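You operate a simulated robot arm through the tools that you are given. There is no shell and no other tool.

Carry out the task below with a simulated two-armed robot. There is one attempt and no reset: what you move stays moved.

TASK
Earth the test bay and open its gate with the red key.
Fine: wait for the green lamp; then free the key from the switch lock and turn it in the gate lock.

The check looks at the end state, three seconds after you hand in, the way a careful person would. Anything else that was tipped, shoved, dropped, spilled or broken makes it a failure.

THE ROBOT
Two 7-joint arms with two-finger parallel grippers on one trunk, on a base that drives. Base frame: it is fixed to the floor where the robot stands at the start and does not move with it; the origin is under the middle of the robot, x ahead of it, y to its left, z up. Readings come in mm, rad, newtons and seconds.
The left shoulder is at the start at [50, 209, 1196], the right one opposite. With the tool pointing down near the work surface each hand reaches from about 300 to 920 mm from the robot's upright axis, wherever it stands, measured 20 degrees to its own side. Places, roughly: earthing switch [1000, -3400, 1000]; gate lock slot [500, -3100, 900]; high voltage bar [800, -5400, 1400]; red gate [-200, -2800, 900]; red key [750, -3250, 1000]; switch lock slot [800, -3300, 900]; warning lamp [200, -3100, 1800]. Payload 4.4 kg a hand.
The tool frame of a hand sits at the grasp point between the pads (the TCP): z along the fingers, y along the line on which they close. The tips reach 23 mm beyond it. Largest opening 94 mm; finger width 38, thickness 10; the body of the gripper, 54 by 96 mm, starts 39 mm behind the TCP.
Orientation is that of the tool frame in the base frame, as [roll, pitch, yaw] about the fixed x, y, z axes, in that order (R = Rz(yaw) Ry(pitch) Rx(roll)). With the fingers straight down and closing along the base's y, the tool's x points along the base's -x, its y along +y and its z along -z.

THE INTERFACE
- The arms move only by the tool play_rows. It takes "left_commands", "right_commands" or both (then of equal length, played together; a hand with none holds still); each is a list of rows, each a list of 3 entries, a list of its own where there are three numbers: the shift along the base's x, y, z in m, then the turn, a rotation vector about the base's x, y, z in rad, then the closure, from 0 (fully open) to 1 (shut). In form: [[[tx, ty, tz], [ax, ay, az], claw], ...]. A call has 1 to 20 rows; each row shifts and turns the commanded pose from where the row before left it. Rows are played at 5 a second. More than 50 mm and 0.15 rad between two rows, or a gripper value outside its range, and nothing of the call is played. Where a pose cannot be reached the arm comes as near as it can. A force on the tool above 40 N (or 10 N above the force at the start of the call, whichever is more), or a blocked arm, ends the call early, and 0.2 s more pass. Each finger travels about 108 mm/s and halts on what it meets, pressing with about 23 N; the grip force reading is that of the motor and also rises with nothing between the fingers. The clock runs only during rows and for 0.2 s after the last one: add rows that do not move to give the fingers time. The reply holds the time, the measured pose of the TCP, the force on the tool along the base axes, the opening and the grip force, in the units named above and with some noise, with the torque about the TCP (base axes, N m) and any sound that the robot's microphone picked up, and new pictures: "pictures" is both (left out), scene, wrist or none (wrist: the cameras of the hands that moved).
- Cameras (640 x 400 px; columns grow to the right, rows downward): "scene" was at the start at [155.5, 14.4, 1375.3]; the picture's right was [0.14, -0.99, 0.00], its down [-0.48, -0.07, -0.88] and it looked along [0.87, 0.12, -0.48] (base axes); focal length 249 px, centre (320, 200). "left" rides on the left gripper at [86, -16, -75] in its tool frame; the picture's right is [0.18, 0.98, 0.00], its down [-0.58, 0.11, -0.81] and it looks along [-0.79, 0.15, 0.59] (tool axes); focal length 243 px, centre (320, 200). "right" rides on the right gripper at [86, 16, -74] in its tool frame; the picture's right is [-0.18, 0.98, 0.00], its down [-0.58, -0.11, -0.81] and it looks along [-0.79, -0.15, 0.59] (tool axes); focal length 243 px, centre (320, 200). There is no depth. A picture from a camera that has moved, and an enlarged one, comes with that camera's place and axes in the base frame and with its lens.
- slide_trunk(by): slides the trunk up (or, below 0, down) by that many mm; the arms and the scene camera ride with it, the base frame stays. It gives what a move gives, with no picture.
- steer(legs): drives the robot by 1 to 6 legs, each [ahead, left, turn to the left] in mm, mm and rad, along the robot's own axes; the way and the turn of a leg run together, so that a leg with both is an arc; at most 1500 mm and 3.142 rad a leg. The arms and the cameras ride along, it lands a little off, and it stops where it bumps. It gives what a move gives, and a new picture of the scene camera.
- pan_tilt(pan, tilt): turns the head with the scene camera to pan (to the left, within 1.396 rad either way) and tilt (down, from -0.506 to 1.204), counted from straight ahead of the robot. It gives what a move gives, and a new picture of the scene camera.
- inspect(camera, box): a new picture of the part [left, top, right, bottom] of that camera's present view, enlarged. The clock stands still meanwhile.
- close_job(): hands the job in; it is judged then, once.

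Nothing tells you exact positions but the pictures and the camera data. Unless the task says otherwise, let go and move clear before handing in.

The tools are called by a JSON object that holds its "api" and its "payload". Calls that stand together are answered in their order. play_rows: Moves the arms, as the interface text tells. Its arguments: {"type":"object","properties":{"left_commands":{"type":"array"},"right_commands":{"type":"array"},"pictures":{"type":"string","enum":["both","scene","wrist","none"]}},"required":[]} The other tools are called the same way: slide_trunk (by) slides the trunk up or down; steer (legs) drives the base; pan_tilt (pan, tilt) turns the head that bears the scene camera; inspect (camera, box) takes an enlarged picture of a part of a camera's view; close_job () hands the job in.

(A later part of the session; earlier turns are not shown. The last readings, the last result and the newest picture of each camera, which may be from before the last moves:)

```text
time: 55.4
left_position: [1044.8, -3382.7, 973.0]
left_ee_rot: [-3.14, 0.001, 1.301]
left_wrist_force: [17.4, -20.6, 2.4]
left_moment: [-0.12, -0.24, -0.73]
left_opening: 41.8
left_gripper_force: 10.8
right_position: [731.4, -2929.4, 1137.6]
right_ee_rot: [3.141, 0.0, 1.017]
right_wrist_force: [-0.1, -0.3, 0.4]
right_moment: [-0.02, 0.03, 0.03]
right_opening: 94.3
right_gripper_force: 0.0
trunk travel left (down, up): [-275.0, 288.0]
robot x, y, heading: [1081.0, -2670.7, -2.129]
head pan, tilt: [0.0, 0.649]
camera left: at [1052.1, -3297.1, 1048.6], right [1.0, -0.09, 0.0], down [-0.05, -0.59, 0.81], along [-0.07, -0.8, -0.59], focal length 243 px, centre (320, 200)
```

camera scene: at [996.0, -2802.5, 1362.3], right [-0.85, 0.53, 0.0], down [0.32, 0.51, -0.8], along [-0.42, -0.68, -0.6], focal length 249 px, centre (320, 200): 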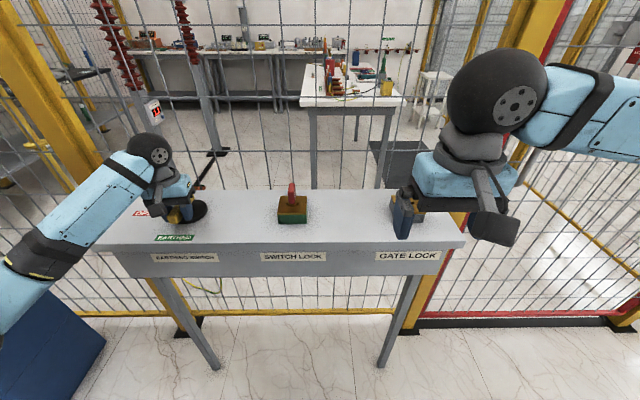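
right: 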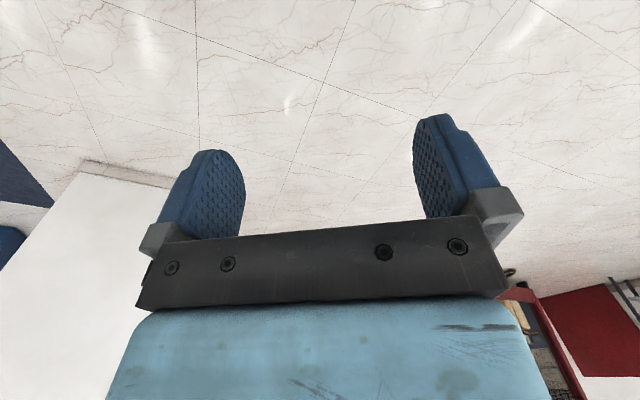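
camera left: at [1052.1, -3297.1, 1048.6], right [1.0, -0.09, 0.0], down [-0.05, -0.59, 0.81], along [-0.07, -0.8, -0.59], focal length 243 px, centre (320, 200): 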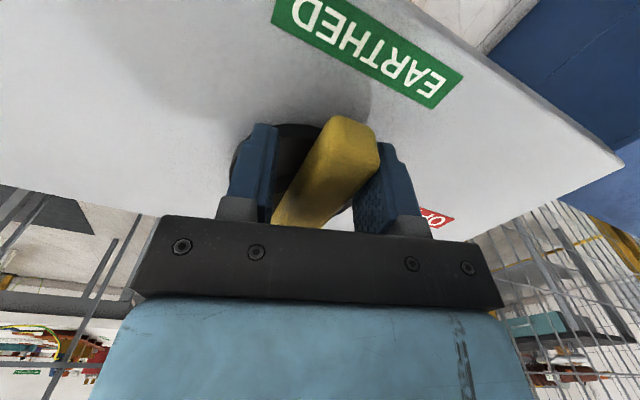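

The handle has reached its end stop (fingers are being spread). I'll back the rotation off, open, and lift the left hand clear.

{"api": "play_rows", "payload": {"left_commands": [[[0.003, -0.001, 0], [0, 0, -0.07], 0.5], [[0.003, -0.001, 0], [0, 0, -0.07], 0.2], [[0.003, -0.0015, 0], [0, 0, -0.1], 0], [[0, 0, 0], [0, 0, 0], 0], [[0, 0, 0.03], [0, 0, 0], 0], [[0, 0, 0.04], [0, 0, 0], 0], [[0, 0, 0.04], [0, 0, 0], 0], [[0.01, 0.02, 0.04], [0, 0, 0], 0], [[0.01, 0.02, 0.04], [0, 0, 0], 0], [[0.01, 0.03, 0.03], [0, 0, 0], 0]], "pictures": "both"}}

{"api": "inspect", "payload": {"camera": "scene", "box": [110, 80, 270, 250]}}

{"api": "pan_tilt", "payload": {"pan": -0.5, "tilt": -0.2}}

```text
time: 57.6
left_position: [1080.7, -3313.1, 1193.2]
left_ee_rot: [3.141, -0.001, 1.057]
left_wrist_force: [0.0, -0.1, -0.6]
left_moment: [-0.02, -0.01, -0.01]
left_opening: 94.1
left_gripper_force: 0.1
right_position: [729.8, -2925.6, 1139.9]
right_ee_rot: [3.141, 0.002, 1.015]
right_wrist_force: [0.3, 0.2, -0.4]
right_moment: [-0.03, 0.02, -0.02]
right_opening: 94.0
right_gripper_force: 0.0
trunk travel left (down, up): [-275.0, 288.0]
robot x, y, heading: [1076.8, -2676.9, -2.126]
head pan, tilt: [0.0, 0.649]
camera scene: at [996.1, -2801.0, 1362.4], right [-0.85, 0.53, 0.0], down [0.32, 0.51, -0.8], along [-0.42, -0.68, -0.6], focal length 249 px, centre (320, 200)
camera left: at [1108.0, -3231.0, 1268.8], right [0.95, -0.32, 0.0], down [-0.19, -0.56, 0.81], along [-0.26, -0.76, -0.59], focal length 243 px, centre (320, 200)
```

scene: 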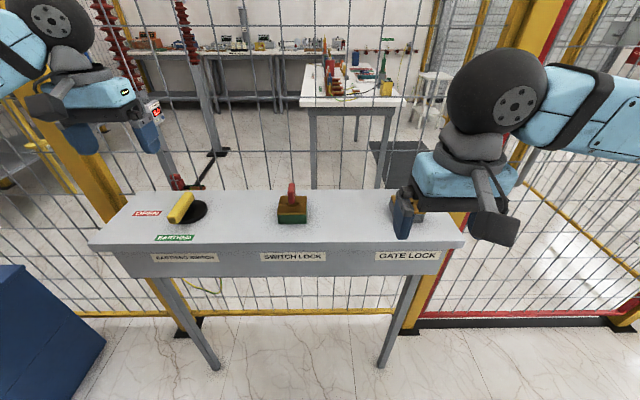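
left: 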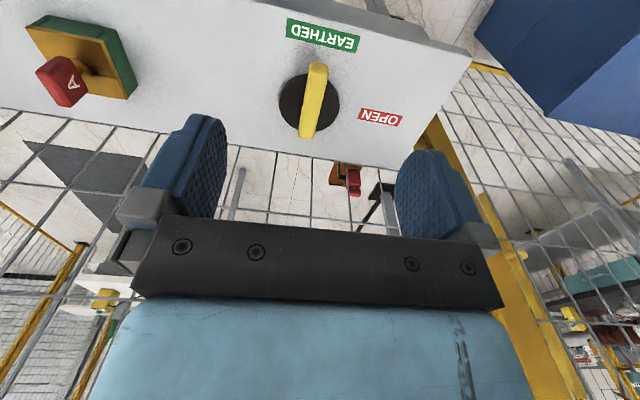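

```text
2.35 times, centred on (190, 165) of scene
camera zoom: at [996.1, -2801.0, 1362.4], right [-0.85, 0.53, 0.0], down [0.32, 0.51, -0.8], along [-0.42, -0.68, -0.6], focal length 585 px, centre (626, 282)
```

zoom: 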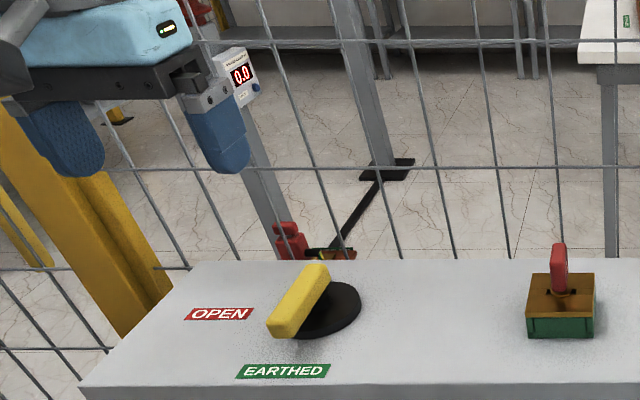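

```text
time: 58.8
left_position: [1079.6, -3315.7, 1191.6]
left_ee_rot: [-3.141, -0.001, 1.056]
left_wrist_force: [-0.5, 0.9, -0.2]
left_moment: [-0.02, -0.01, 0.02]
left_opening: 94.2
left_gripper_force: 0.0
right_position: [729.6, -2928.4, 1139.2]
right_ee_rot: [-3.141, -0.001, 1.016]
right_wrist_force: [0.0, 0.5, -0.5]
right_moment: [-0.01, -0.02, 0.01]
right_opening: 94.0
right_gripper_force: 0.0
trunk travel left (down, up): [-275.0, 288.0]
robot x, y, heading: [1079.2, -2670.2, -2.126]
head pan, tilt: [-0.499, -0.201]
camera scene: at [969.0, -2769.9, 1439.1], right [-0.49, 0.87, 0.0], down [-0.17, -0.1, -0.98], along [-0.85, -0.48, 0.2], focal length 249 px, centre (320, 200)
```

scene: 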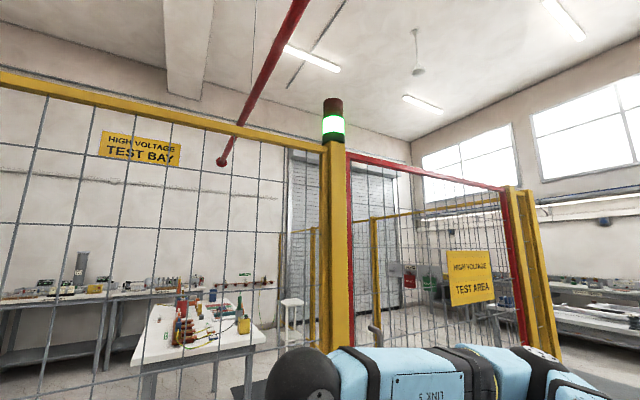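

The lamp is now green, the meter reads 0.0 and the handle points at EARTHED. Next I bring the right hand over the red key (about (792, −3260), bow top near z≈1034), with the fingers closing left‑right across the bow.

{"api": "pan_tilt", "payload": {"pan": 0.0, "tilt": 0.65}}

{"api": "play_rows", "payload": {"right_commands": [[[0.00775, -0.0415, 0], [0, 0, 0], 0], [[0.00775, -0.0415, 0], [0, 0, 0], 0], [[0.00775, -0.0415, 0], [0, 0, 0], 0], [[0.00775, -0.0415, 0], [0, 0, 0], 0], [[0.00775, -0.0415, 0], [0, 0, 0], 0], [[0.00775, -0.0415, 0], [0, 0, 0], 0], [[0.00775, -0.0415, 0], [0, 0, 0], 0], [[0.00775, -0.0415, 0], [0, 0, 0], 0], [[0, 0, 0], [0, 0, 0], 0]], "pictures": "both"}}

```text
time: 59.9
left_position: [1079.3, -3316.2, 1192.1]
left_ee_rot: [-3.142, 0.001, 1.056]
left_wrist_force: [0.1, -0.2, 0.3]
left_moment: [0.02, 0.05, 0.0]
left_opening: 93.7
left_gripper_force: 0.0
right_position: [728.8, -2927.7, 1140.4]
right_ee_rot: [3.141, 0.0, 1.017]
right_wrist_force: [0.0, -0.3, 0.3]
right_moment: [0.03, -0.01, 0.01]
right_opening: 94.3
right_gripper_force: 0.0
trunk travel left (down, up): [-275.0, 288.0]
robot x, y, heading: [1082.6, -2671.2, -2.125]
head pan, tilt: [0.0, 0.649]
camera scene: at [995.5, -2802.4, 1362.4], right [-0.85, 0.53, 0.0], down [0.32, 0.51, -0.8], along [-0.42, -0.68, -0.6], focal length 249 px, centre (320, 200)
```

scene: 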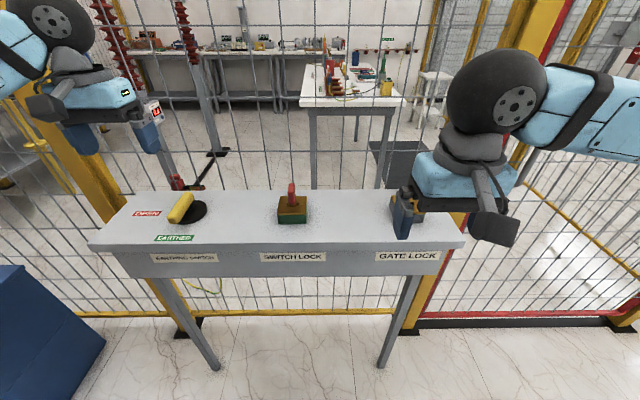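

```text
time: 61.9
left_position: [1079.2, -3314.2, 1193.2]
left_ee_rot: [-3.14, 0.0, 1.056]
left_wrist_force: [0.0, 1.0, 0.5]
left_moment: [0.0, -0.04, 0.04]
left_opening: 94.2
left_gripper_force: 0.1
right_position: [790.0, -3259.6, 1139.9]
right_ee_rot: [3.14, 0.001, 1.016]
right_wrist_force: [-1.0, 0.1, -0.3]
right_moment: [-0.04, 0.03, 0.01]
right_opening: 93.8
right_gripper_force: 0.1
trunk travel left (down, up): [-275.0, 288.0]
robot x, y, heading: [1080.6, -2671.6, -2.128]
head pan, tilt: [0.0, 0.649]
camera scene: at [994.8, -2801.5, 1362.3], right [-0.85, 0.53, 0.0], down [0.32, 0.51, -0.8], along [-0.42, -0.68, -0.6], focal length 249 px, centre (320, 200)
camera right: at [849.1, -3194.8, 1212.7], right [0.74, -0.68, 0.0], down [-0.4, -0.44, 0.81], along [-0.54, -0.6, -0.59], focal length 243 px, centre (320, 200)
```

scene: 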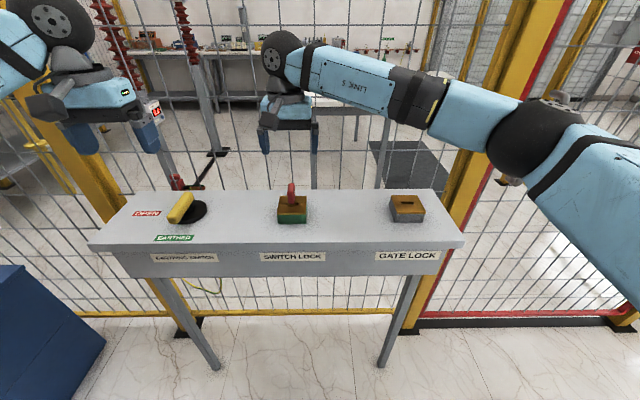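
right: 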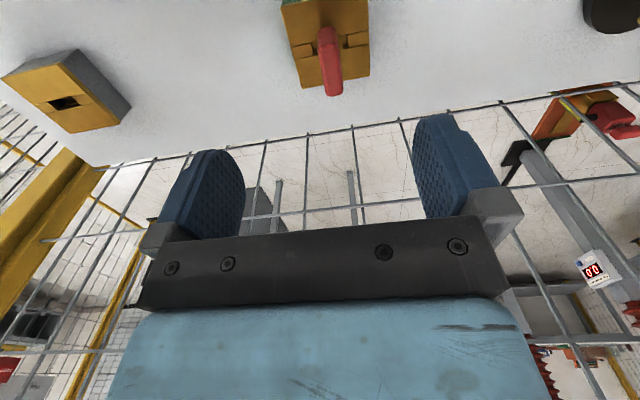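

The right hand is above the switch lock; the wrist camera puts the key axis at about (791, −3270). I'll lower to just above the bow and refine.

{"api": "play_rows", "payload": {"right_commands": [[[0.0014, -0.0044, -0.025], [0, 0, 0], 0], [[0.0014, -0.0044, -0.025], [0, 0, 0], 0], [[0, 0, 0], [0, 0, 0], 0]], "pictures": "both"}}

{"api": "inspect", "payload": {"camera": "scene", "box": [230, 110, 360, 240]}}

{"api": "inspect", "payload": {"camera": "right", "box": [200, 0, 460, 200]}}

```text
time: 62.7
left_position: [1079.8, -3315.0, 1194.3]
left_ee_rot: [-3.141, 0.001, 1.056]
left_wrist_force: [-0.1, -0.3, 0.0]
left_moment: [0.01, -0.02, -0.03]
left_opening: 93.9
left_gripper_force: 0.0
right_position: [793.8, -3269.3, 1089.2]
right_ee_rot: [-3.141, 0.0, 1.014]
right_wrist_force: [-0.3, 1.1, 0.5]
right_moment: [-0.01, 0.0, 0.0]
right_opening: 93.9
right_gripper_force: 0.2
trunk travel left (down, up): [-275.0, 288.0]
robot x, y, heading: [1077.7, -2671.5, -2.129]
head pan, tilt: [0.0, 0.649]
camera scene: at [995.7, -2802.2, 1362.3], right [-0.85, 0.53, 0.0], down [0.32, 0.51, -0.8], along [-0.42, -0.68, -0.6], focal length 249 px, centre (320, 200)
camera right: at [854.1, -3204.5, 1162.2], right [0.74, -0.68, 0.0], down [-0.4, -0.44, 0.81], along [-0.54, -0.59, -0.59], focal length 243 px, centre (320, 200)
```

scene: 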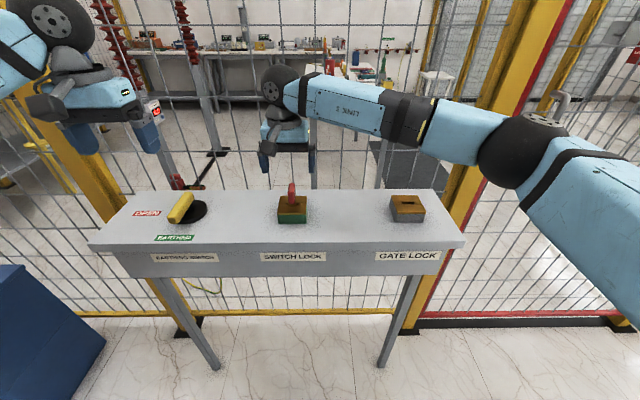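
right: 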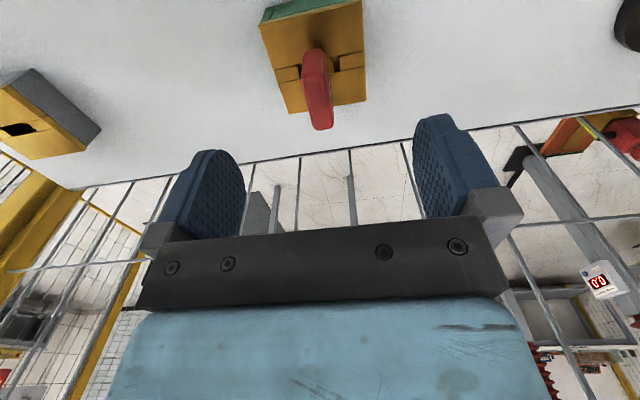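

```text
3.08 times, centred on (295, 175) of scene
camera zoom: at [995.7, -2802.2, 1362.3], right [-0.85, 0.53, 0.0], down [0.32, 0.51, -0.8], along [-0.42, -0.68, -0.6], focal length 765 px, centre (397, 277)
```

zoom: 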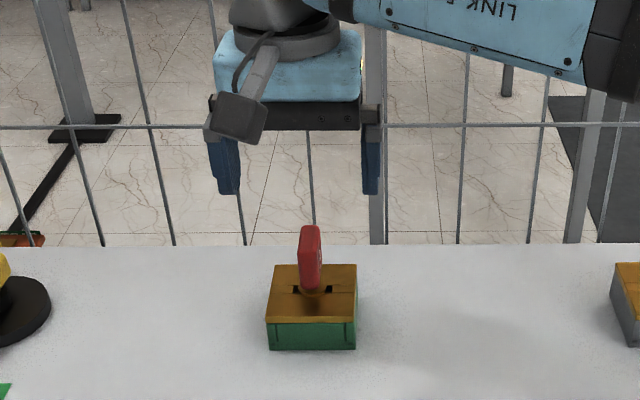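

```text
2.00 times, centred on (330, 100) of right
camera zoom: at [854.1, -3204.5, 1162.2], right [0.74, -0.68, 0.0], down [-0.4, -0.44, 0.81], along [-0.54, -0.59, -0.59], focal length 485 px, centre (300, 400)
```

zoom: 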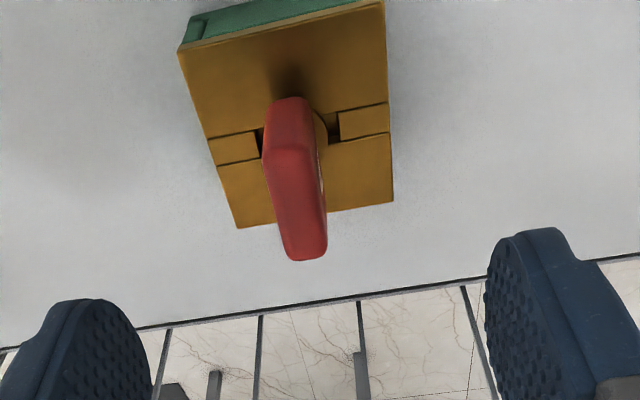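

The bow centre solves to about (788, −3275), bow from z≈975 to 1014, 13 mm thick, with its plane aligned to the fingers. I'll centre, lower to z≈999 and close on the key.

{"api": "play_rows", "payload": {"right_commands": [[[-0.003, -0.003, -0.03], [0, 0, 0], 0], [[-0.0025, -0.0027, -0.03], [0, 0, 0], 0], [[0, 0, -0.03], [0, 0, 0], 0], [[0, 0, 0], [0, 0, 0], 0], [[0, 0, 0], [0, 0, 0], 0.7], [[0, 0, 0], [0, 0, 0], 0.7]], "pictures": "both"}}

{"api": "inspect", "payload": {"camera": "scene", "box": [230, 130, 350, 230]}}

{"api": "inspect", "payload": {"camera": "right", "box": [200, 0, 460, 240]}}

```text
time: 64.1
left_position: [1080.6, -3314.3, 1191.5]
left_ee_rot: [3.141, -0.002, 1.056]
left_wrist_force: [0.4, -0.7, 0.0]
left_moment: [-0.01, -0.04, 0.01]
left_opening: 93.8
left_gripper_force: 0.0
right_position: [788.7, -3275.3, 998.3]
right_ee_rot: [-3.141, 0.0, 1.015]
right_wrist_force: [-0.3, -0.5, -0.1]
right_moment: [-0.02, 0.01, -0.03]
right_opening: 28.0
right_gripper_force: 0.0
trunk travel left (down, up): [-275.0, 288.0]
robot x, y, heading: [1079.9, -2672.6, -2.126]
head pan, tilt: [0.0, 0.649]
camera scene: at [995.6, -2802.4, 1362.3], right [-0.85, 0.53, 0.0], down [0.32, 0.51, -0.8], along [-0.42, -0.68, -0.6], focal length 249 px, centre (320, 200)
camera right: at [849.3, -3209.5, 1072.0], right [0.74, -0.67, 0.0], down [-0.4, -0.44, 0.81], along [-0.54, -0.6, -0.59], focal length 243 px, centre (320, 200)
```

scene: 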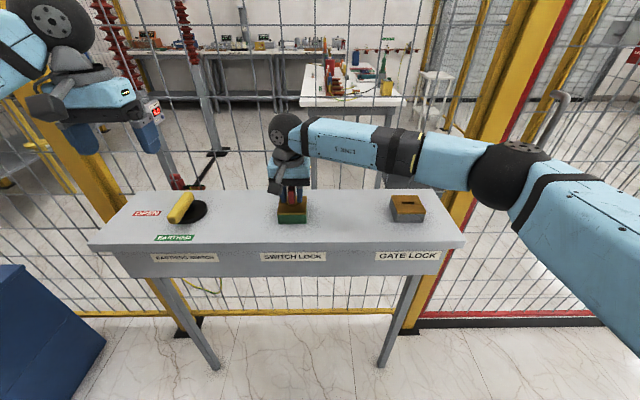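
right: 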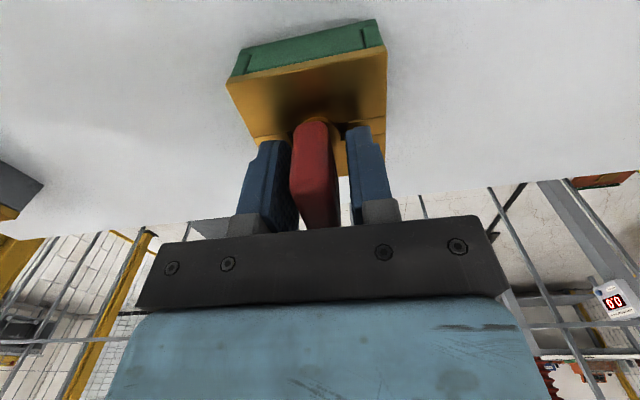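

```text
4.00 times, centred on (290, 180) of scene
camera zoom: at [995.6, -2802.4, 1362.3], right [-0.85, 0.53, 0.0], down [0.32, 0.51, -0.8], along [-0.42, -0.68, -0.6], focal length 994 px, centre (440, 280)
```

zoom: 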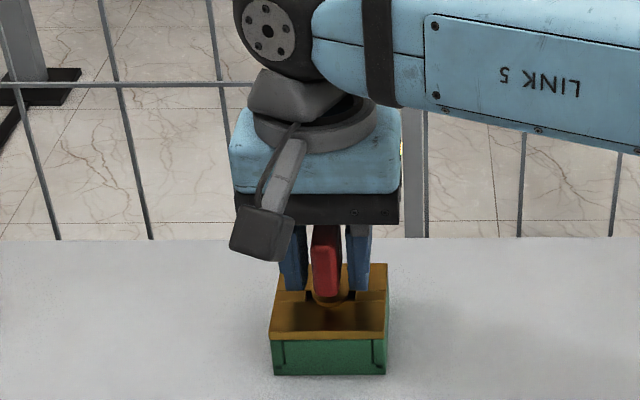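

```text
1.67 times, centred on (330, 120) of right
camera zoom: at [849.3, -3209.5, 1072.0], right [0.74, -0.67, 0.0], down [-0.4, -0.44, 0.81], along [-0.54, -0.6, -0.59], focal length 404 px, centre (303, 333)
```

zoom: 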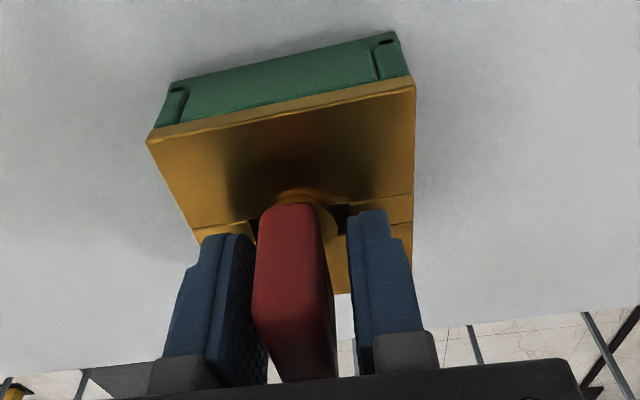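

The fingers straddle the bow nicely; the key sits ~1.5 mm toward one finger. I'll correct this and close.

{"api": "play_rows", "payload": {"right_commands": [[[-0.0015, 0.0009, 0], [0, 0, 0], 0.7], [[0, 0, 0], [0, 0, 0], 0.8], [[0, 0, 0], [0, 0, 0], 1], [[0, 0, 0], [0, 0, 0], 1], [[0, 0, 0], [0, 0, 0], 1]], "pictures": "wrist"}}

{"api": "inspect", "payload": {"camera": "right", "box": [200, 0, 460, 240]}}

```text
time: 65.3
left_position: [1078.9, -3314.8, 1191.5]
left_ee_rot: [-3.141, -0.001, 1.054]
left_wrist_force: [1.1, -0.7, -0.2]
left_moment: [0.0, -0.01, -0.01]
left_opening: 94.0
left_gripper_force: 0.1
right_position: [787.5, -3273.4, 998.7]
right_ee_rot: [-3.141, 0.002, 1.017]
right_wrist_force: [0.3, -0.4, -0.5]
right_moment: [0.0, -0.1, -0.01]
right_opening: 15.9
right_gripper_force: 22.7
trunk travel left (down, up): [-275.0, 288.0]
robot x, y, heading: [1079.1, -2674.8, -2.127]
head pan, tilt: [0.0, 0.649]
camera right: at [847.9, -3208.6, 1072.2], right [0.74, -0.67, 0.0], down [-0.4, -0.44, 0.81], along [-0.54, -0.59, -0.59], focal length 243 px, centre (320, 200)
```

right: 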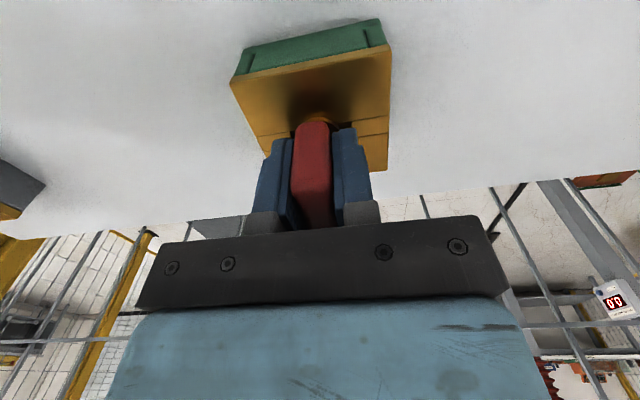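

```text
1.67 times, centred on (330, 120) of right
camera zoom: at [847.9, -3208.6, 1072.2], right [0.74, -0.67, 0.0], down [-0.4, -0.44, 0.81], along [-0.54, -0.59, -0.59], focal length 404 px, centre (303, 333)
```

zoom: 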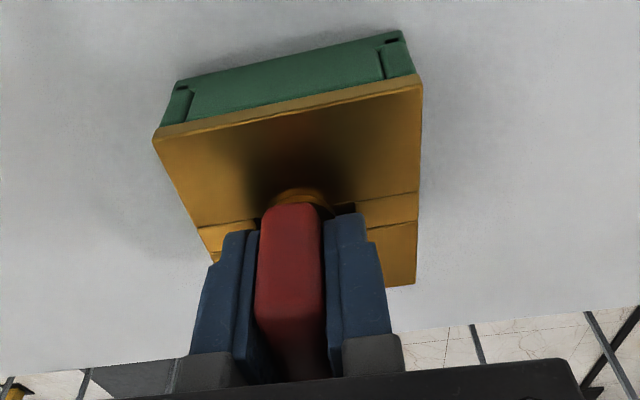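

The key is held with almost no side load. I'll try a small clockwise test turn to see which way it is free.

{"api": "play_rows", "payload": {"right_commands": [[[0, 0, 0], [0, 0, -0.06], 1], [[0, 0, 0], [0, 0, -0.06], 1], [[0, 0, 0], [0, 0, 0], 1]], "pictures": "wrist"}}

```text
time: 66.1
left_position: [1080.2, -3314.8, 1191.5]
left_ee_rot: [-3.14, 0.0, 1.056]
left_wrist_force: [-0.2, 0.5, -0.3]
left_moment: [-0.05, -0.04, -0.01]
left_opening: 94.1
left_gripper_force: 0.1
right_position: [787.7, -3273.6, 999.0]
right_ee_rot: [-3.141, 0.0, 0.896]
right_wrist_force: [3.9, -4.6, -1.0]
right_moment: [-0.19, -0.19, 0.32]
right_opening: 15.7
right_gripper_force: 22.7
trunk travel left (down, up): [-275.0, 288.0]
robot x, y, heading: [1078.6, -2672.2, -2.126]
head pan, tilt: [0.0, 0.649]
camera right: at [856.0, -3216.7, 1072.3], right [0.65, -0.76, 0.0], down [-0.45, -0.39, 0.81], along [-0.61, -0.53, -0.59], focal length 243 px, centre (320, 200)
```

right: 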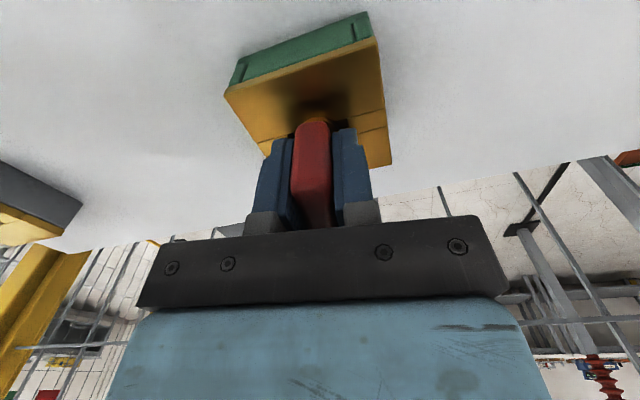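

It turned 0.12 rad with only small resistance and the key stays aligned in the fingers. I'll continue a bit further clockwise and watch the torque.

{"api": "play_rows", "payload": {"right_commands": [[[0, 0, 0], [0, 0, -0.06], 1], [[0, 0, 0], [0, 0, -0.06], 1], [[0, 0, 0], [0, 0, 0], 1]], "pictures": "wrist"}}

{"api": "inspect", "payload": {"camera": "right", "box": [200, 0, 460, 240]}}

{"api": "inspect", "payload": {"camera": "scene", "box": [250, 170, 330, 230]}}

```text
time: 66.9
left_position: [1079.6, -3315.9, 1190.8]
left_ee_rot: [-3.139, 0.0, 1.055]
left_wrist_force: [0.6, 0.0, 0.6]
left_moment: [-0.01, -0.05, 0.0]
left_opening: 93.9
left_gripper_force: 0.0
right_position: [789.9, -3273.2, 998.3]
right_ee_rot: [-3.141, 0.0, 0.776]
right_wrist_force: [4.7, -1.7, -1.5]
right_moment: [-0.07, -0.23, 0.99]
right_opening: 19.4
right_gripper_force: 23.3
trunk travel left (down, up): [-275.0, 288.0]
robot x, y, heading: [1079.8, -2671.1, -2.124]
head pan, tilt: [0.0, 0.649]
camera right: at [862.6, -3224.8, 1072.4], right [0.56, -0.83, 0.0], down [-0.49, -0.33, 0.81], along [-0.67, -0.45, -0.59], focal length 243 px, centre (320, 200)
```

right: 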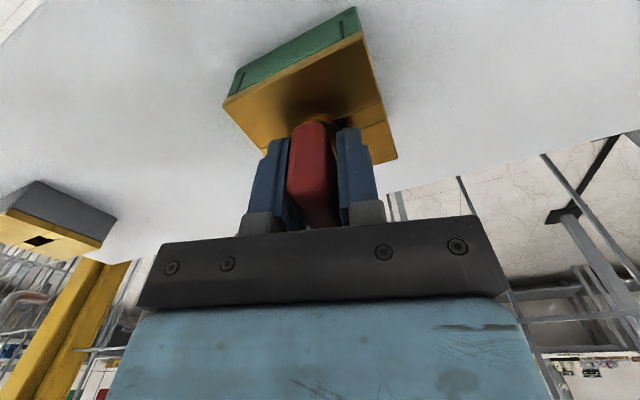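

```text
1.67 times, centred on (330, 120) of right
camera zoom: at [862.6, -3224.8, 1072.4], right [0.56, -0.83, 0.0], down [-0.49, -0.33, 0.81], along [-0.67, -0.45, -0.59], focal length 404 px, centre (303, 333)
```

zoom: 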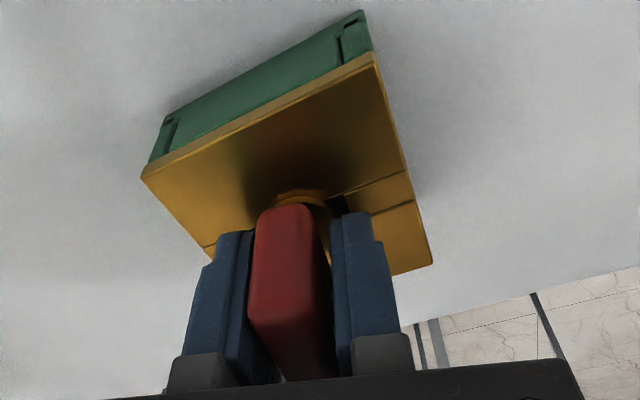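

```text
6.67 times, centred on (290, 200) of scene
camera zoom: at [996.1, -2802.7, 1362.2], right [-0.85, 0.53, 0.0], down [0.32, 0.51, -0.8], along [-0.42, -0.68, -0.6], focal length 1657 px, centre (520, 200)
```

zoom: 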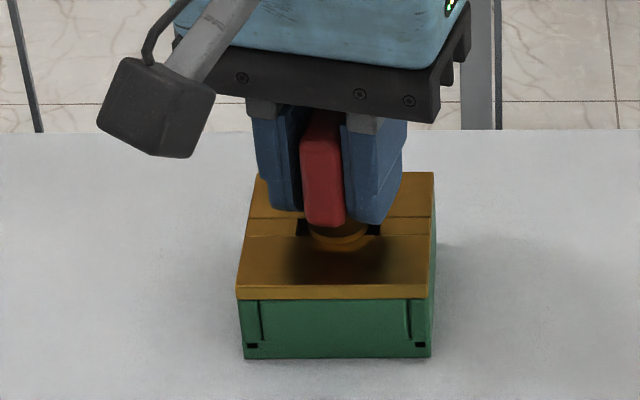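

The fingers were wedged apart (opening 19.4 mm, ~1 N·m), so clockwise is against a stop. I'll turn back and try counter‑clockwise.

{"api": "play_rows", "payload": {"right_commands": [[[-0.001, -0.0005, 0], [0, 0, 0.08], 1], [[0, 0, 0], [0, 0, 0.08], 1], [[0, 0, 0], [0, 0, 0.08], 1], [[0, 0, 0], [0, 0, 0], 1]], "pictures": "none"}}

{"api": "play_rows", "payload": {"right_commands": [[[0, 0, 0], [0, 0, 0.06], 1], [[0, 0, 0], [0, 0, 0.06], 1], [[0, 0, 0], [0, 0, 0], 1]], "pictures": "wrist"}}

```text
time: 67.9
left_position: [1078.9, -3316.0, 1192.9]
left_ee_rot: [-3.139, -0.001, 1.056]
left_wrist_force: [0.6, -0.1, 0.0]
left_moment: [0.0, -0.01, 0.02]
left_opening: 93.8
left_gripper_force: 0.0
right_position: [786.4, -3273.1, 999.0]
right_ee_rot: [3.14, 0.0, 1.015]
right_wrist_force: [7.4, -2.9, 1.0]
right_moment: [-0.12, -0.3, 0.07]
right_opening: 15.8
right_gripper_force: 22.8
trunk travel left (down, up): [-275.0, 288.0]
robot x, y, heading: [1081.9, -2672.3, -2.128]
head pan, tilt: [0.0, 0.649]
```

```text
time: 68.7
left_position: [1079.2, -3315.6, 1192.5]
left_ee_rot: [-3.14, 0.001, 1.056]
left_wrist_force: [0.2, -0.1, -0.4]
left_moment: [-0.03, 0.01, 0.02]
left_opening: 93.9
left_gripper_force: 0.2
right_position: [786.2, -3273.8, 998.0]
right_ee_rot: [-3.141, 0.0, 1.136]
right_wrist_force: [7.0, -5.4, 2.4]
right_moment: [-0.22, -0.28, 0.0]
right_opening: 15.9
right_gripper_force: 23.0
trunk travel left (down, up): [-275.0, 288.0]
robot x, y, heading: [1076.6, -2674.1, -2.12]
head pan, tilt: [0.0, 0.649]
camera right: at [839.2, -3202.9, 1072.2], right [0.81, -0.58, 0.0], down [-0.34, -0.48, 0.81], along [-0.47, -0.66, -0.59], focal length 243 px, centre (320, 200)
```

right: 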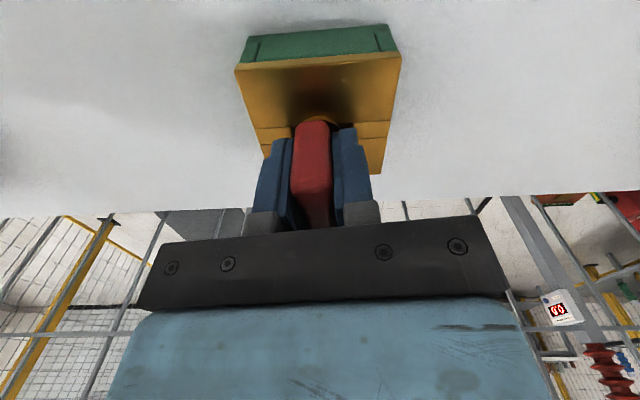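

Counter‑clockwise is free (zero torque, fingers stay shut). I'll correct the small sideways offset and continue CCW.

{"api": "play_rows", "payload": {"right_commands": [[[0.001, -0.0003, 0], [0, 0, 0.1], 1], [[0, 0, 0], [0, 0, 0.12], 1], [[0, 0, 0], [0, 0, 0.12], 1], [[0, 0, 0], [0, 0, 0.12], 1], [[0, 0, 0], [0, 0, 0], 1]], "pictures": "wrist"}}

```text
time: 69.9
left_position: [1080.3, -3314.7, 1193.0]
left_ee_rot: [-3.139, -0.001, 1.055]
left_wrist_force: [0.4, 0.8, 1.1]
left_moment: [0.02, -0.01, -0.02]
left_opening: 94.1
left_gripper_force: 0.1
right_position: [788.6, -3274.6, 998.9]
right_ee_rot: [3.141, -0.002, 1.598]
right_wrist_force: [11.7, -1.0, -1.6]
right_moment: [-0.06, -0.5, -0.01]
right_opening: 15.6
right_gripper_force: 22.6
trunk travel left (down, up): [-275.0, 288.0]
robot x, y, heading: [1080.7, -2673.6, -2.125]
head pan, tilt: [0.0, 0.649]
camera right: at [803.2, -3188.1, 1072.5], right [0.99, -0.16, 0.0], down [-0.09, -0.59, 0.81], along [-0.13, -0.8, -0.59], focal length 243 px, centre (320, 200)
```

right: 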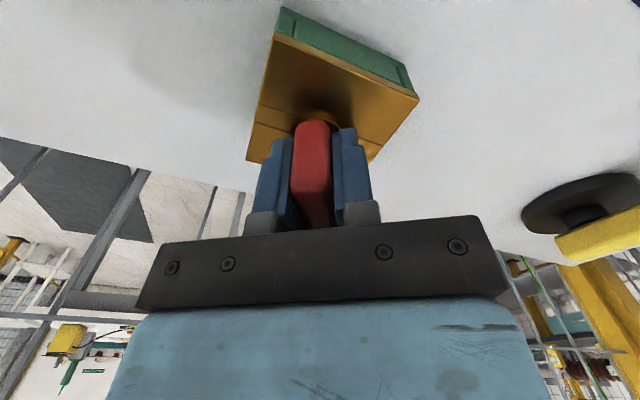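

Torque remains zero; a small steady side force (12 N) remains along the finger axis, so I'll shift ~1.5 mm to relieve it and keep turning.

{"api": "play_rows", "payload": {"right_commands": [[[0.0015, 0, 0], [0, 0, 0.12], 1], [[0, 0.0002, 0], [0, 0, 0.12], 1], [[0, 0.0002, 0], [0, 0, 0.12], 1], [[0, 0.0002, 0], [0, 0, 0.12], 1], [[0, 0, 0], [0, 0, 0], 1]], "pictures": "wrist"}}

```text
time: 71.1
left_position: [1080.4, -3315.1, 1191.8]
left_ee_rot: [-3.141, 0.001, 1.057]
left_wrist_force: [0.2, -0.2, -0.4]
left_moment: [0.02, -0.01, 0.02]
left_opening: 93.9
left_gripper_force: 0.0
right_position: [789.7, -3274.7, 999.3]
right_ee_rot: [-3.141, 0.001, 1.955]
right_wrist_force: [8.9, 3.6, -2.5]
right_moment: [0.17, -0.37, 0.01]
right_opening: 16.0
right_gripper_force: 22.7
right hand out of reach, approached as far as the arm can: row 4
trunk travel left (down, up): [-275.0, 288.0]
robot x, y, heading: [1080.3, -2670.0, -2.127]
head pan, tilt: [0.0, 0.649]
camera right: at [772.7, -3188.3, 1072.8], right [0.98, 0.2, 0.0], down [0.12, -0.58, 0.81], along [0.16, -0.79, -0.59], focal length 243 px, centre (320, 200)
```

right: 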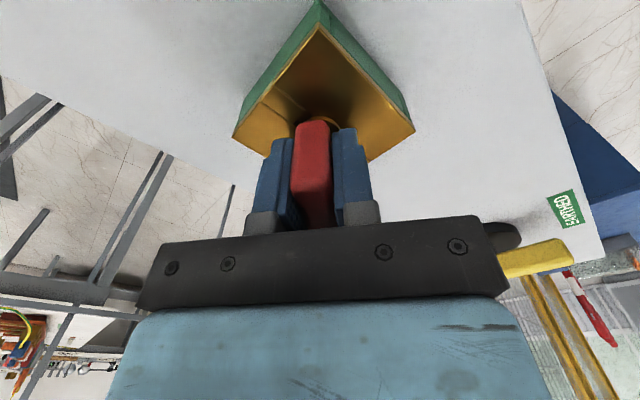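

The wrist hit its CCW limit at yaw ≈1.96 with the key turned ~0.94 rad. Since the gripper is symmetric, I'll release, lift, rotate the hand by −π, and re‑grip to finish the turn with plenty of range.

{"api": "play_rows", "payload": {"right_commands": [[[0, 0, 0], [0, 0, 0], 0.8], [[0, 0, 0], [0, 0, 0], 0.4], [[0, 0, 0], [0, 0, 0], 0], [[0, 0, 0], [0, 0, 0], 0], [[0, 0, 0.03], [0, 0, 0], 0], [[0, 0, 0.03], [0, 0, 0], 0], [[0, 0, 0.03], [0, 0, 0], 0], [[0, 0, 0], [0, 0, 0], 0]], "pictures": "both"}}

{"api": "inspect", "payload": {"camera": "right", "box": [200, 0, 460, 200]}}

```text
time: 72.9
left_position: [1079.8, -3315.9, 1192.1]
left_ee_rot: [-3.141, 0.0, 1.056]
left_wrist_force: [0.2, 0.3, 0.3]
left_moment: [-0.01, 0.01, -0.03]
left_opening: 94.2
left_gripper_force: 0.1
right_position: [788.8, -3274.4, 1088.9]
right_ee_rot: [-3.14, 0.001, 1.956]
right_wrist_force: [0.7, -0.3, -0.9]
right_moment: [0.01, 0.0, 0.01]
right_opening: 93.8
right_gripper_force: 0.1
trunk travel left (down, up): [-275.0, 288.0]
robot x, y, heading: [1077.5, -2671.5, -2.125]
head pan, tilt: [0.0, 0.649]
camera scene: at [995.4, -2802.7, 1362.2], right [-0.85, 0.53, 0.0], down [0.32, 0.51, -0.8], along [-0.42, -0.68, -0.6], focal length 249 px, centre (320, 200)
camera right: at [771.2, -3189.3, 1162.6], right [0.98, 0.2, 0.0], down [0.12, -0.58, 0.81], along [0.16, -0.79, -0.59], focal length 243 px, centre (320, 200)
```

scene: 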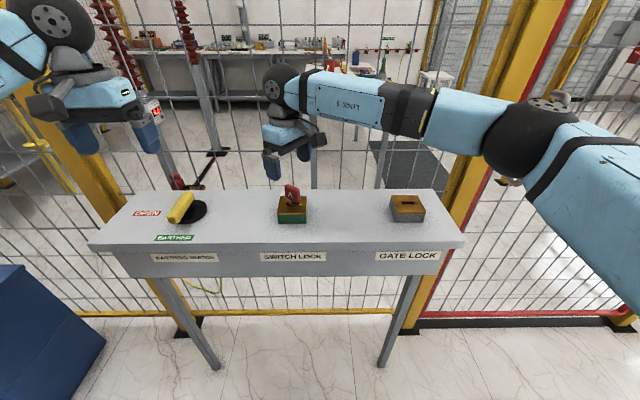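
right: 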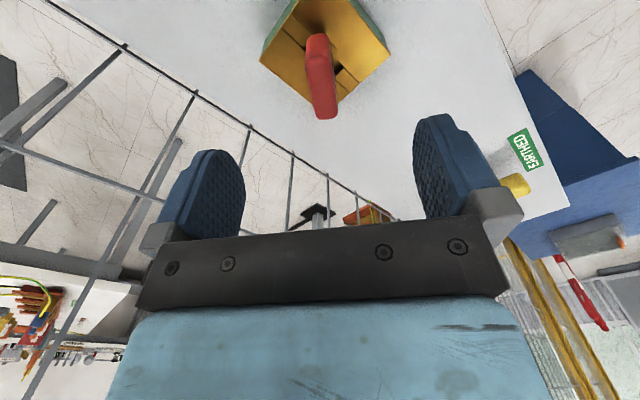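

```text
2.00 times, centred on (330, 100) of right
camera zoom: at [771.2, -3189.3, 1162.6], right [0.98, 0.2, 0.0], down [0.12, -0.58, 0.81], along [0.16, -0.79, -0.59], focal length 485 px, centre (300, 400)
```

zoom: 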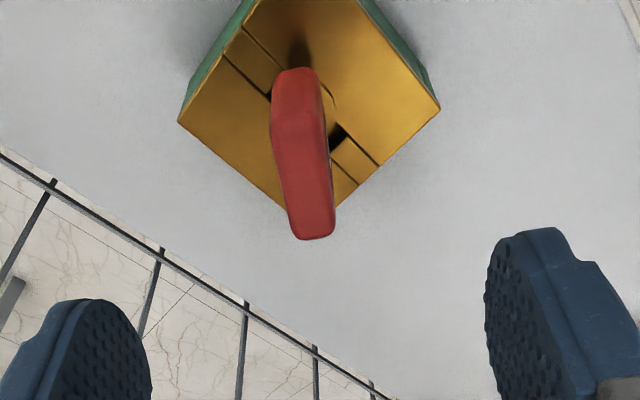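

The key stays put mid‑turn. Now I'll rotate the open hand clockwise in the air above the key, watching for reach limits.

{"api": "play_rows", "payload": {"right_commands": [[[0, 0, 0], [0, 0, -0.149], 0], [[0, 0, 0], [0, 0, -0.149], 0], [[0, 0, 0], [0, 0, -0.149], 0], [[0, 0, 0], [0, 0, -0.149], 0], [[0, 0, 0], [0, 0, -0.149], 0], [[0, 0, 0], [0, 0, -0.149], 0], [[0, 0, 0], [0, 0, -0.149], 0], [[0, 0, 0], [0, 0, -0.149], 0], [[0, 0, 0], [0, 0, -0.149], 0], [[0, 0, 0], [0, 0, -0.149], 0], [[0, 0, 0], [0, 0, -0.149], 0], [[0, 0, 0], [0, 0, -0.149], 0], [[0, 0, 0], [0, 0, 0], 0]], "pictures": "both"}}

```text
time: 75.7
left_position: [1079.6, -3314.7, 1192.5]
left_ee_rot: [-3.14, 0.0, 1.056]
left_wrist_force: [-0.2, 1.3, -0.3]
left_moment: [-0.01, -0.01, 0.03]
left_opening: 93.9
left_gripper_force: 0.0
right_position: [789.1, -3273.3, 1089.7]
right_ee_rot: [3.141, 0.0, 0.166]
right_wrist_force: [-0.3, 0.0, -1.0]
right_moment: [0.01, 0.0, 0.05]
right_opening: 94.1
right_gripper_force: 0.1
trunk travel left (down, up): [-275.0, 288.0]
robot x, y, heading: [1076.2, -2673.8, -2.128]
head pan, tilt: [0.0, 0.649]
camera scene: at [995.6, -2802.4, 1362.3], right [-0.85, 0.53, 0.0], down [0.32, 0.51, -0.8], along [-0.42, -0.68, -0.6], focal length 249 px, centre (320, 200)
camera right: at [876.9, -3276.1, 1162.4], right [-0.02, -1.0, 0.0], down [-0.59, 0.01, 0.81], along [-0.81, 0.02, -0.59], focal length 243 px, centre (320, 200)
```

scene: 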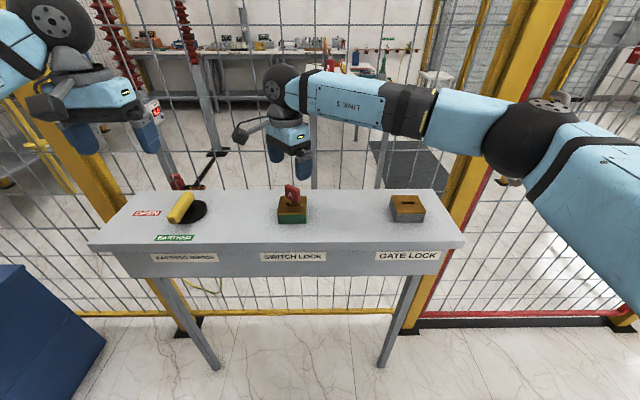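
right: 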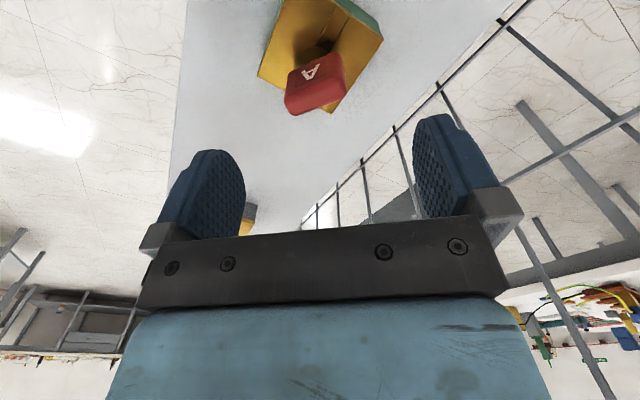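

{"api": "play_rows", "payload": {"right_commands": [[[0, 0, 0], [0, 0, -0.135], 0], [[0, 0, 0], [0, 0, -0.135], 0], [[0, 0, 0], [0, 0, -0.135], 0], [[0, 0, 0], [0, 0, -0.135], 0], [[0, 0, 0], [0, 0, -0.135], 0], [[0, 0, 0], [0, 0, -0.135], 0], [[0, 0, 0], [0, 0, -0.135], 0], [[0, 0, 0], [0, 0, -0.135], 0], [[0, 0, 0], [0, 0, -0.135], 0], [[0, 0, 0], [0, 0, -0.135], 0], [[0, 0, 0], [0, 0, 0], 0]], "pictures": "both"}}

{"api": "inspect", "payload": {"camera": "right", "box": [200, 0, 460, 200]}}

```text
time: 78.1
left_position: [1079.6, -3315.2, 1191.8]
left_ee_rot: [-3.141, 0.0, 1.054]
left_wrist_force: [-0.2, -0.6, -0.2]
left_moment: [-0.01, 0.02, 0.0]
left_opening: 94.1
left_gripper_force: 0.0
right_position: [788.8, -3274.3, 1087.9]
right_ee_rot: [3.141, -0.001, -1.183]
right_wrist_force: [0.0, -0.2, 0.8]
right_moment: [0.0, 0.0, -0.01]
right_opening: 93.9
right_gripper_force: 0.1
trunk travel left (down, up): [-275.0, 288.0]
robot x, y, heading: [1080.5, -2667.7, -2.126]
head pan, tilt: [0.0, 0.649]
camera scene: at [995.6, -2802.4, 1362.3], right [-0.85, 0.53, 0.0], down [0.32, 0.51, -0.8], along [-0.42, -0.68, -0.6], focal length 249 px, centre (320, 200)
camera right: at [806.8, -3360.8, 1162.3], right [-0.98, -0.2, 0.0], down [-0.12, 0.58, 0.81], along [-0.16, 0.79, -0.59], focal length 243 px, centre (320, 200)
```

scene: 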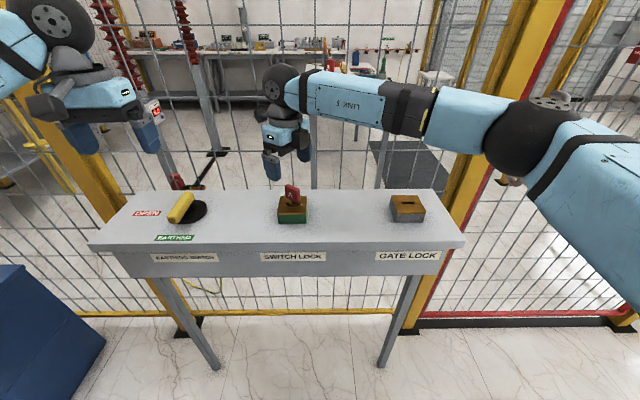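
right: 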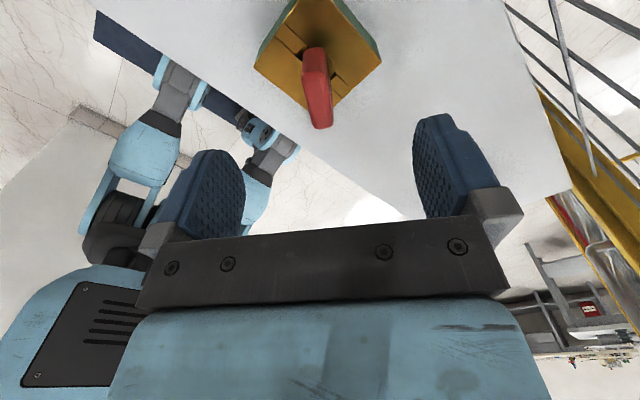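

```text
2.00 times, centred on (330, 100) of right
camera zoom: at [806.8, -3360.8, 1162.3], right [-0.98, -0.2, 0.0], down [-0.12, 0.58, 0.81], along [-0.16, 0.79, -0.59], focal length 485 px, centre (300, 400)
```

zoom: 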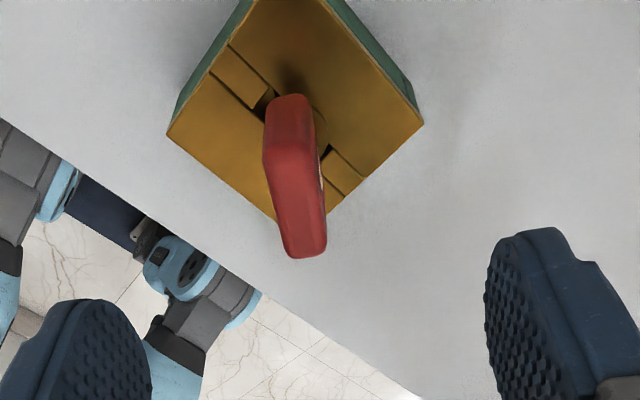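

The −π rotation is reachable. Using the two opposite views, the key axis is at about (789, −3270). I'll descend again and re‑grip the bow.

{"api": "play_rows", "payload": {"right_commands": [[[0, 0.0018, -0.03], [0, 0, 0], 0], [[0, 0.0018, -0.03], [0, 0, 0], 0], [[0, 0, -0.026], [0, 0, 0], 0], [[0, 0, 0], [0, 0, 0], 0.4], [[0, 0, 0], [0, 0, 0], 0.7], [[0, 0, 0], [0, 0, 0], 0.7], [[0, 0, 0], [0, 0, 0], 0.7]], "pictures": "wrist"}}

{"api": "inspect", "payload": {"camera": "right", "box": [200, 0, 460, 240]}}

```text
time: 79.7
left_position: [1079.4, -3315.9, 1193.1]
left_ee_rot: [3.139, -0.001, 1.055]
left_wrist_force: [-0.3, 0.4, -0.9]
left_moment: [0.02, 0.0, 0.0]
left_opening: 94.0
left_gripper_force: 0.0
right_position: [788.3, -3271.2, 1001.6]
right_ee_rot: [3.141, 0.002, -1.182]
right_wrist_force: [-0.2, 0.0, 0.3]
right_moment: [-0.01, 0.03, -0.02]
right_opening: 28.3
right_gripper_force: 0.0
trunk travel left (down, up): [-275.0, 288.0]
robot x, y, heading: [1076.9, -2670.0, -2.127]
head pan, tilt: [0.0, 0.649]
camera right: at [806.2, -3358.0, 1075.4], right [-0.98, -0.2, 0.0], down [-0.12, 0.58, 0.81], along [-0.16, 0.79, -0.59], focal length 243 px, centre (320, 200)
```

right: 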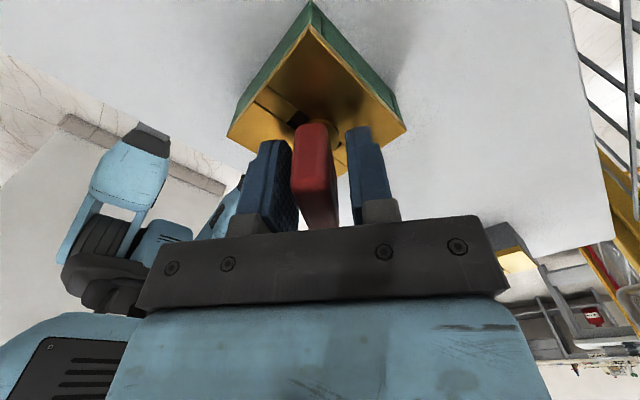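

```text
1.67 times, centred on (330, 120) of right
camera zoom: at [806.2, -3358.0, 1075.4], right [-0.98, -0.2, 0.0], down [-0.12, 0.58, 0.81], along [-0.16, 0.79, -0.59], focal length 404 px, centre (303, 333)
```

zoom: 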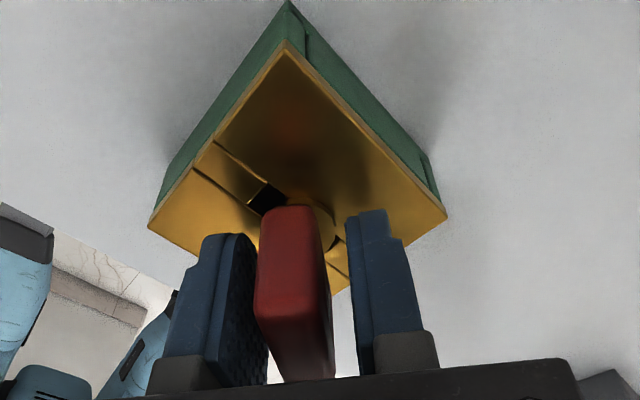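

The bow is ~1.5 mm off centre again; I'll shift and close.

{"api": "play_rows", "payload": {"right_commands": [[[0.0012, 0.0005, 0], [0, 0, 0], 0.75], [[0, 0, 0], [0, 0, 0], 0.8], [[0, 0, 0], [0, 0, 0], 1], [[0, 0, 0], [0, 0, 0], 1], [[0, 0, 0], [0, 0, 0], 1]], "pictures": "none"}}

{"api": "play_rows", "payload": {"right_commands": [[[0, 0, 0], [0, 0, 0.1], 1], [[0, 0, 0], [0, 0, 0.1], 1], [[0, 0, 0], [0, 0, 0], 1]], "pictures": "wrist"}}

```text
time: 80.9
left_position: [1079.5, -3314.6, 1192.2]
left_ee_rot: [3.14, 0.001, 1.055]
left_wrist_force: [0.5, 0.6, 0.2]
left_moment: [-0.01, 0.02, -0.02]
left_opening: 93.8
left_gripper_force: 0.1
right_position: [788.0, -3270.5, 1002.5]
right_ee_rot: [3.141, 0.0, -1.184]
right_wrist_force: [0.0, -0.8, 0.4]
right_moment: [-0.04, 0.03, -0.01]
right_opening: 16.1
right_gripper_force: 22.9
trunk travel left (down, up): [-275.0, 288.0]
robot x, y, heading: [1077.7, -2671.0, -2.123]
head pan, tilt: [0.0, 0.649]
```

```text
time: 81.7
left_position: [1079.5, -3314.5, 1191.1]
left_ee_rot: [3.141, 0.0, 1.056]
left_wrist_force: [-0.1, -0.9, -0.1]
left_moment: [-0.01, 0.02, 0.0]
left_opening: 94.1
left_gripper_force: 0.1
right_position: [789.9, -3272.0, 1002.5]
right_ee_rot: [3.141, 0.0, -0.98]
right_wrist_force: [0.7, -0.5, 0.2]
right_moment: [0.01, -0.05, -0.03]
right_opening: 15.9
right_gripper_force: 23.0
trunk travel left (down, up): [-275.0, 288.0]
robot x, y, heading: [1079.7, -2675.4, -2.122]
head pan, tilt: [0.0, 0.649]
camera right: at [825.2, -3352.0, 1076.2], right [-0.92, -0.39, 0.0], down [-0.23, 0.54, 0.81], along [-0.32, 0.74, -0.59], focal length 243 px, centre (320, 200)
```

right: 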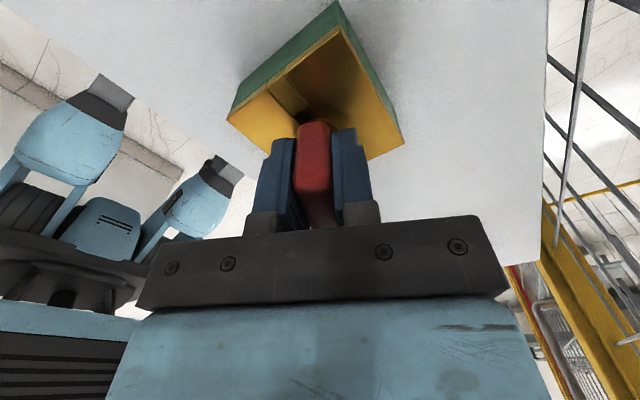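

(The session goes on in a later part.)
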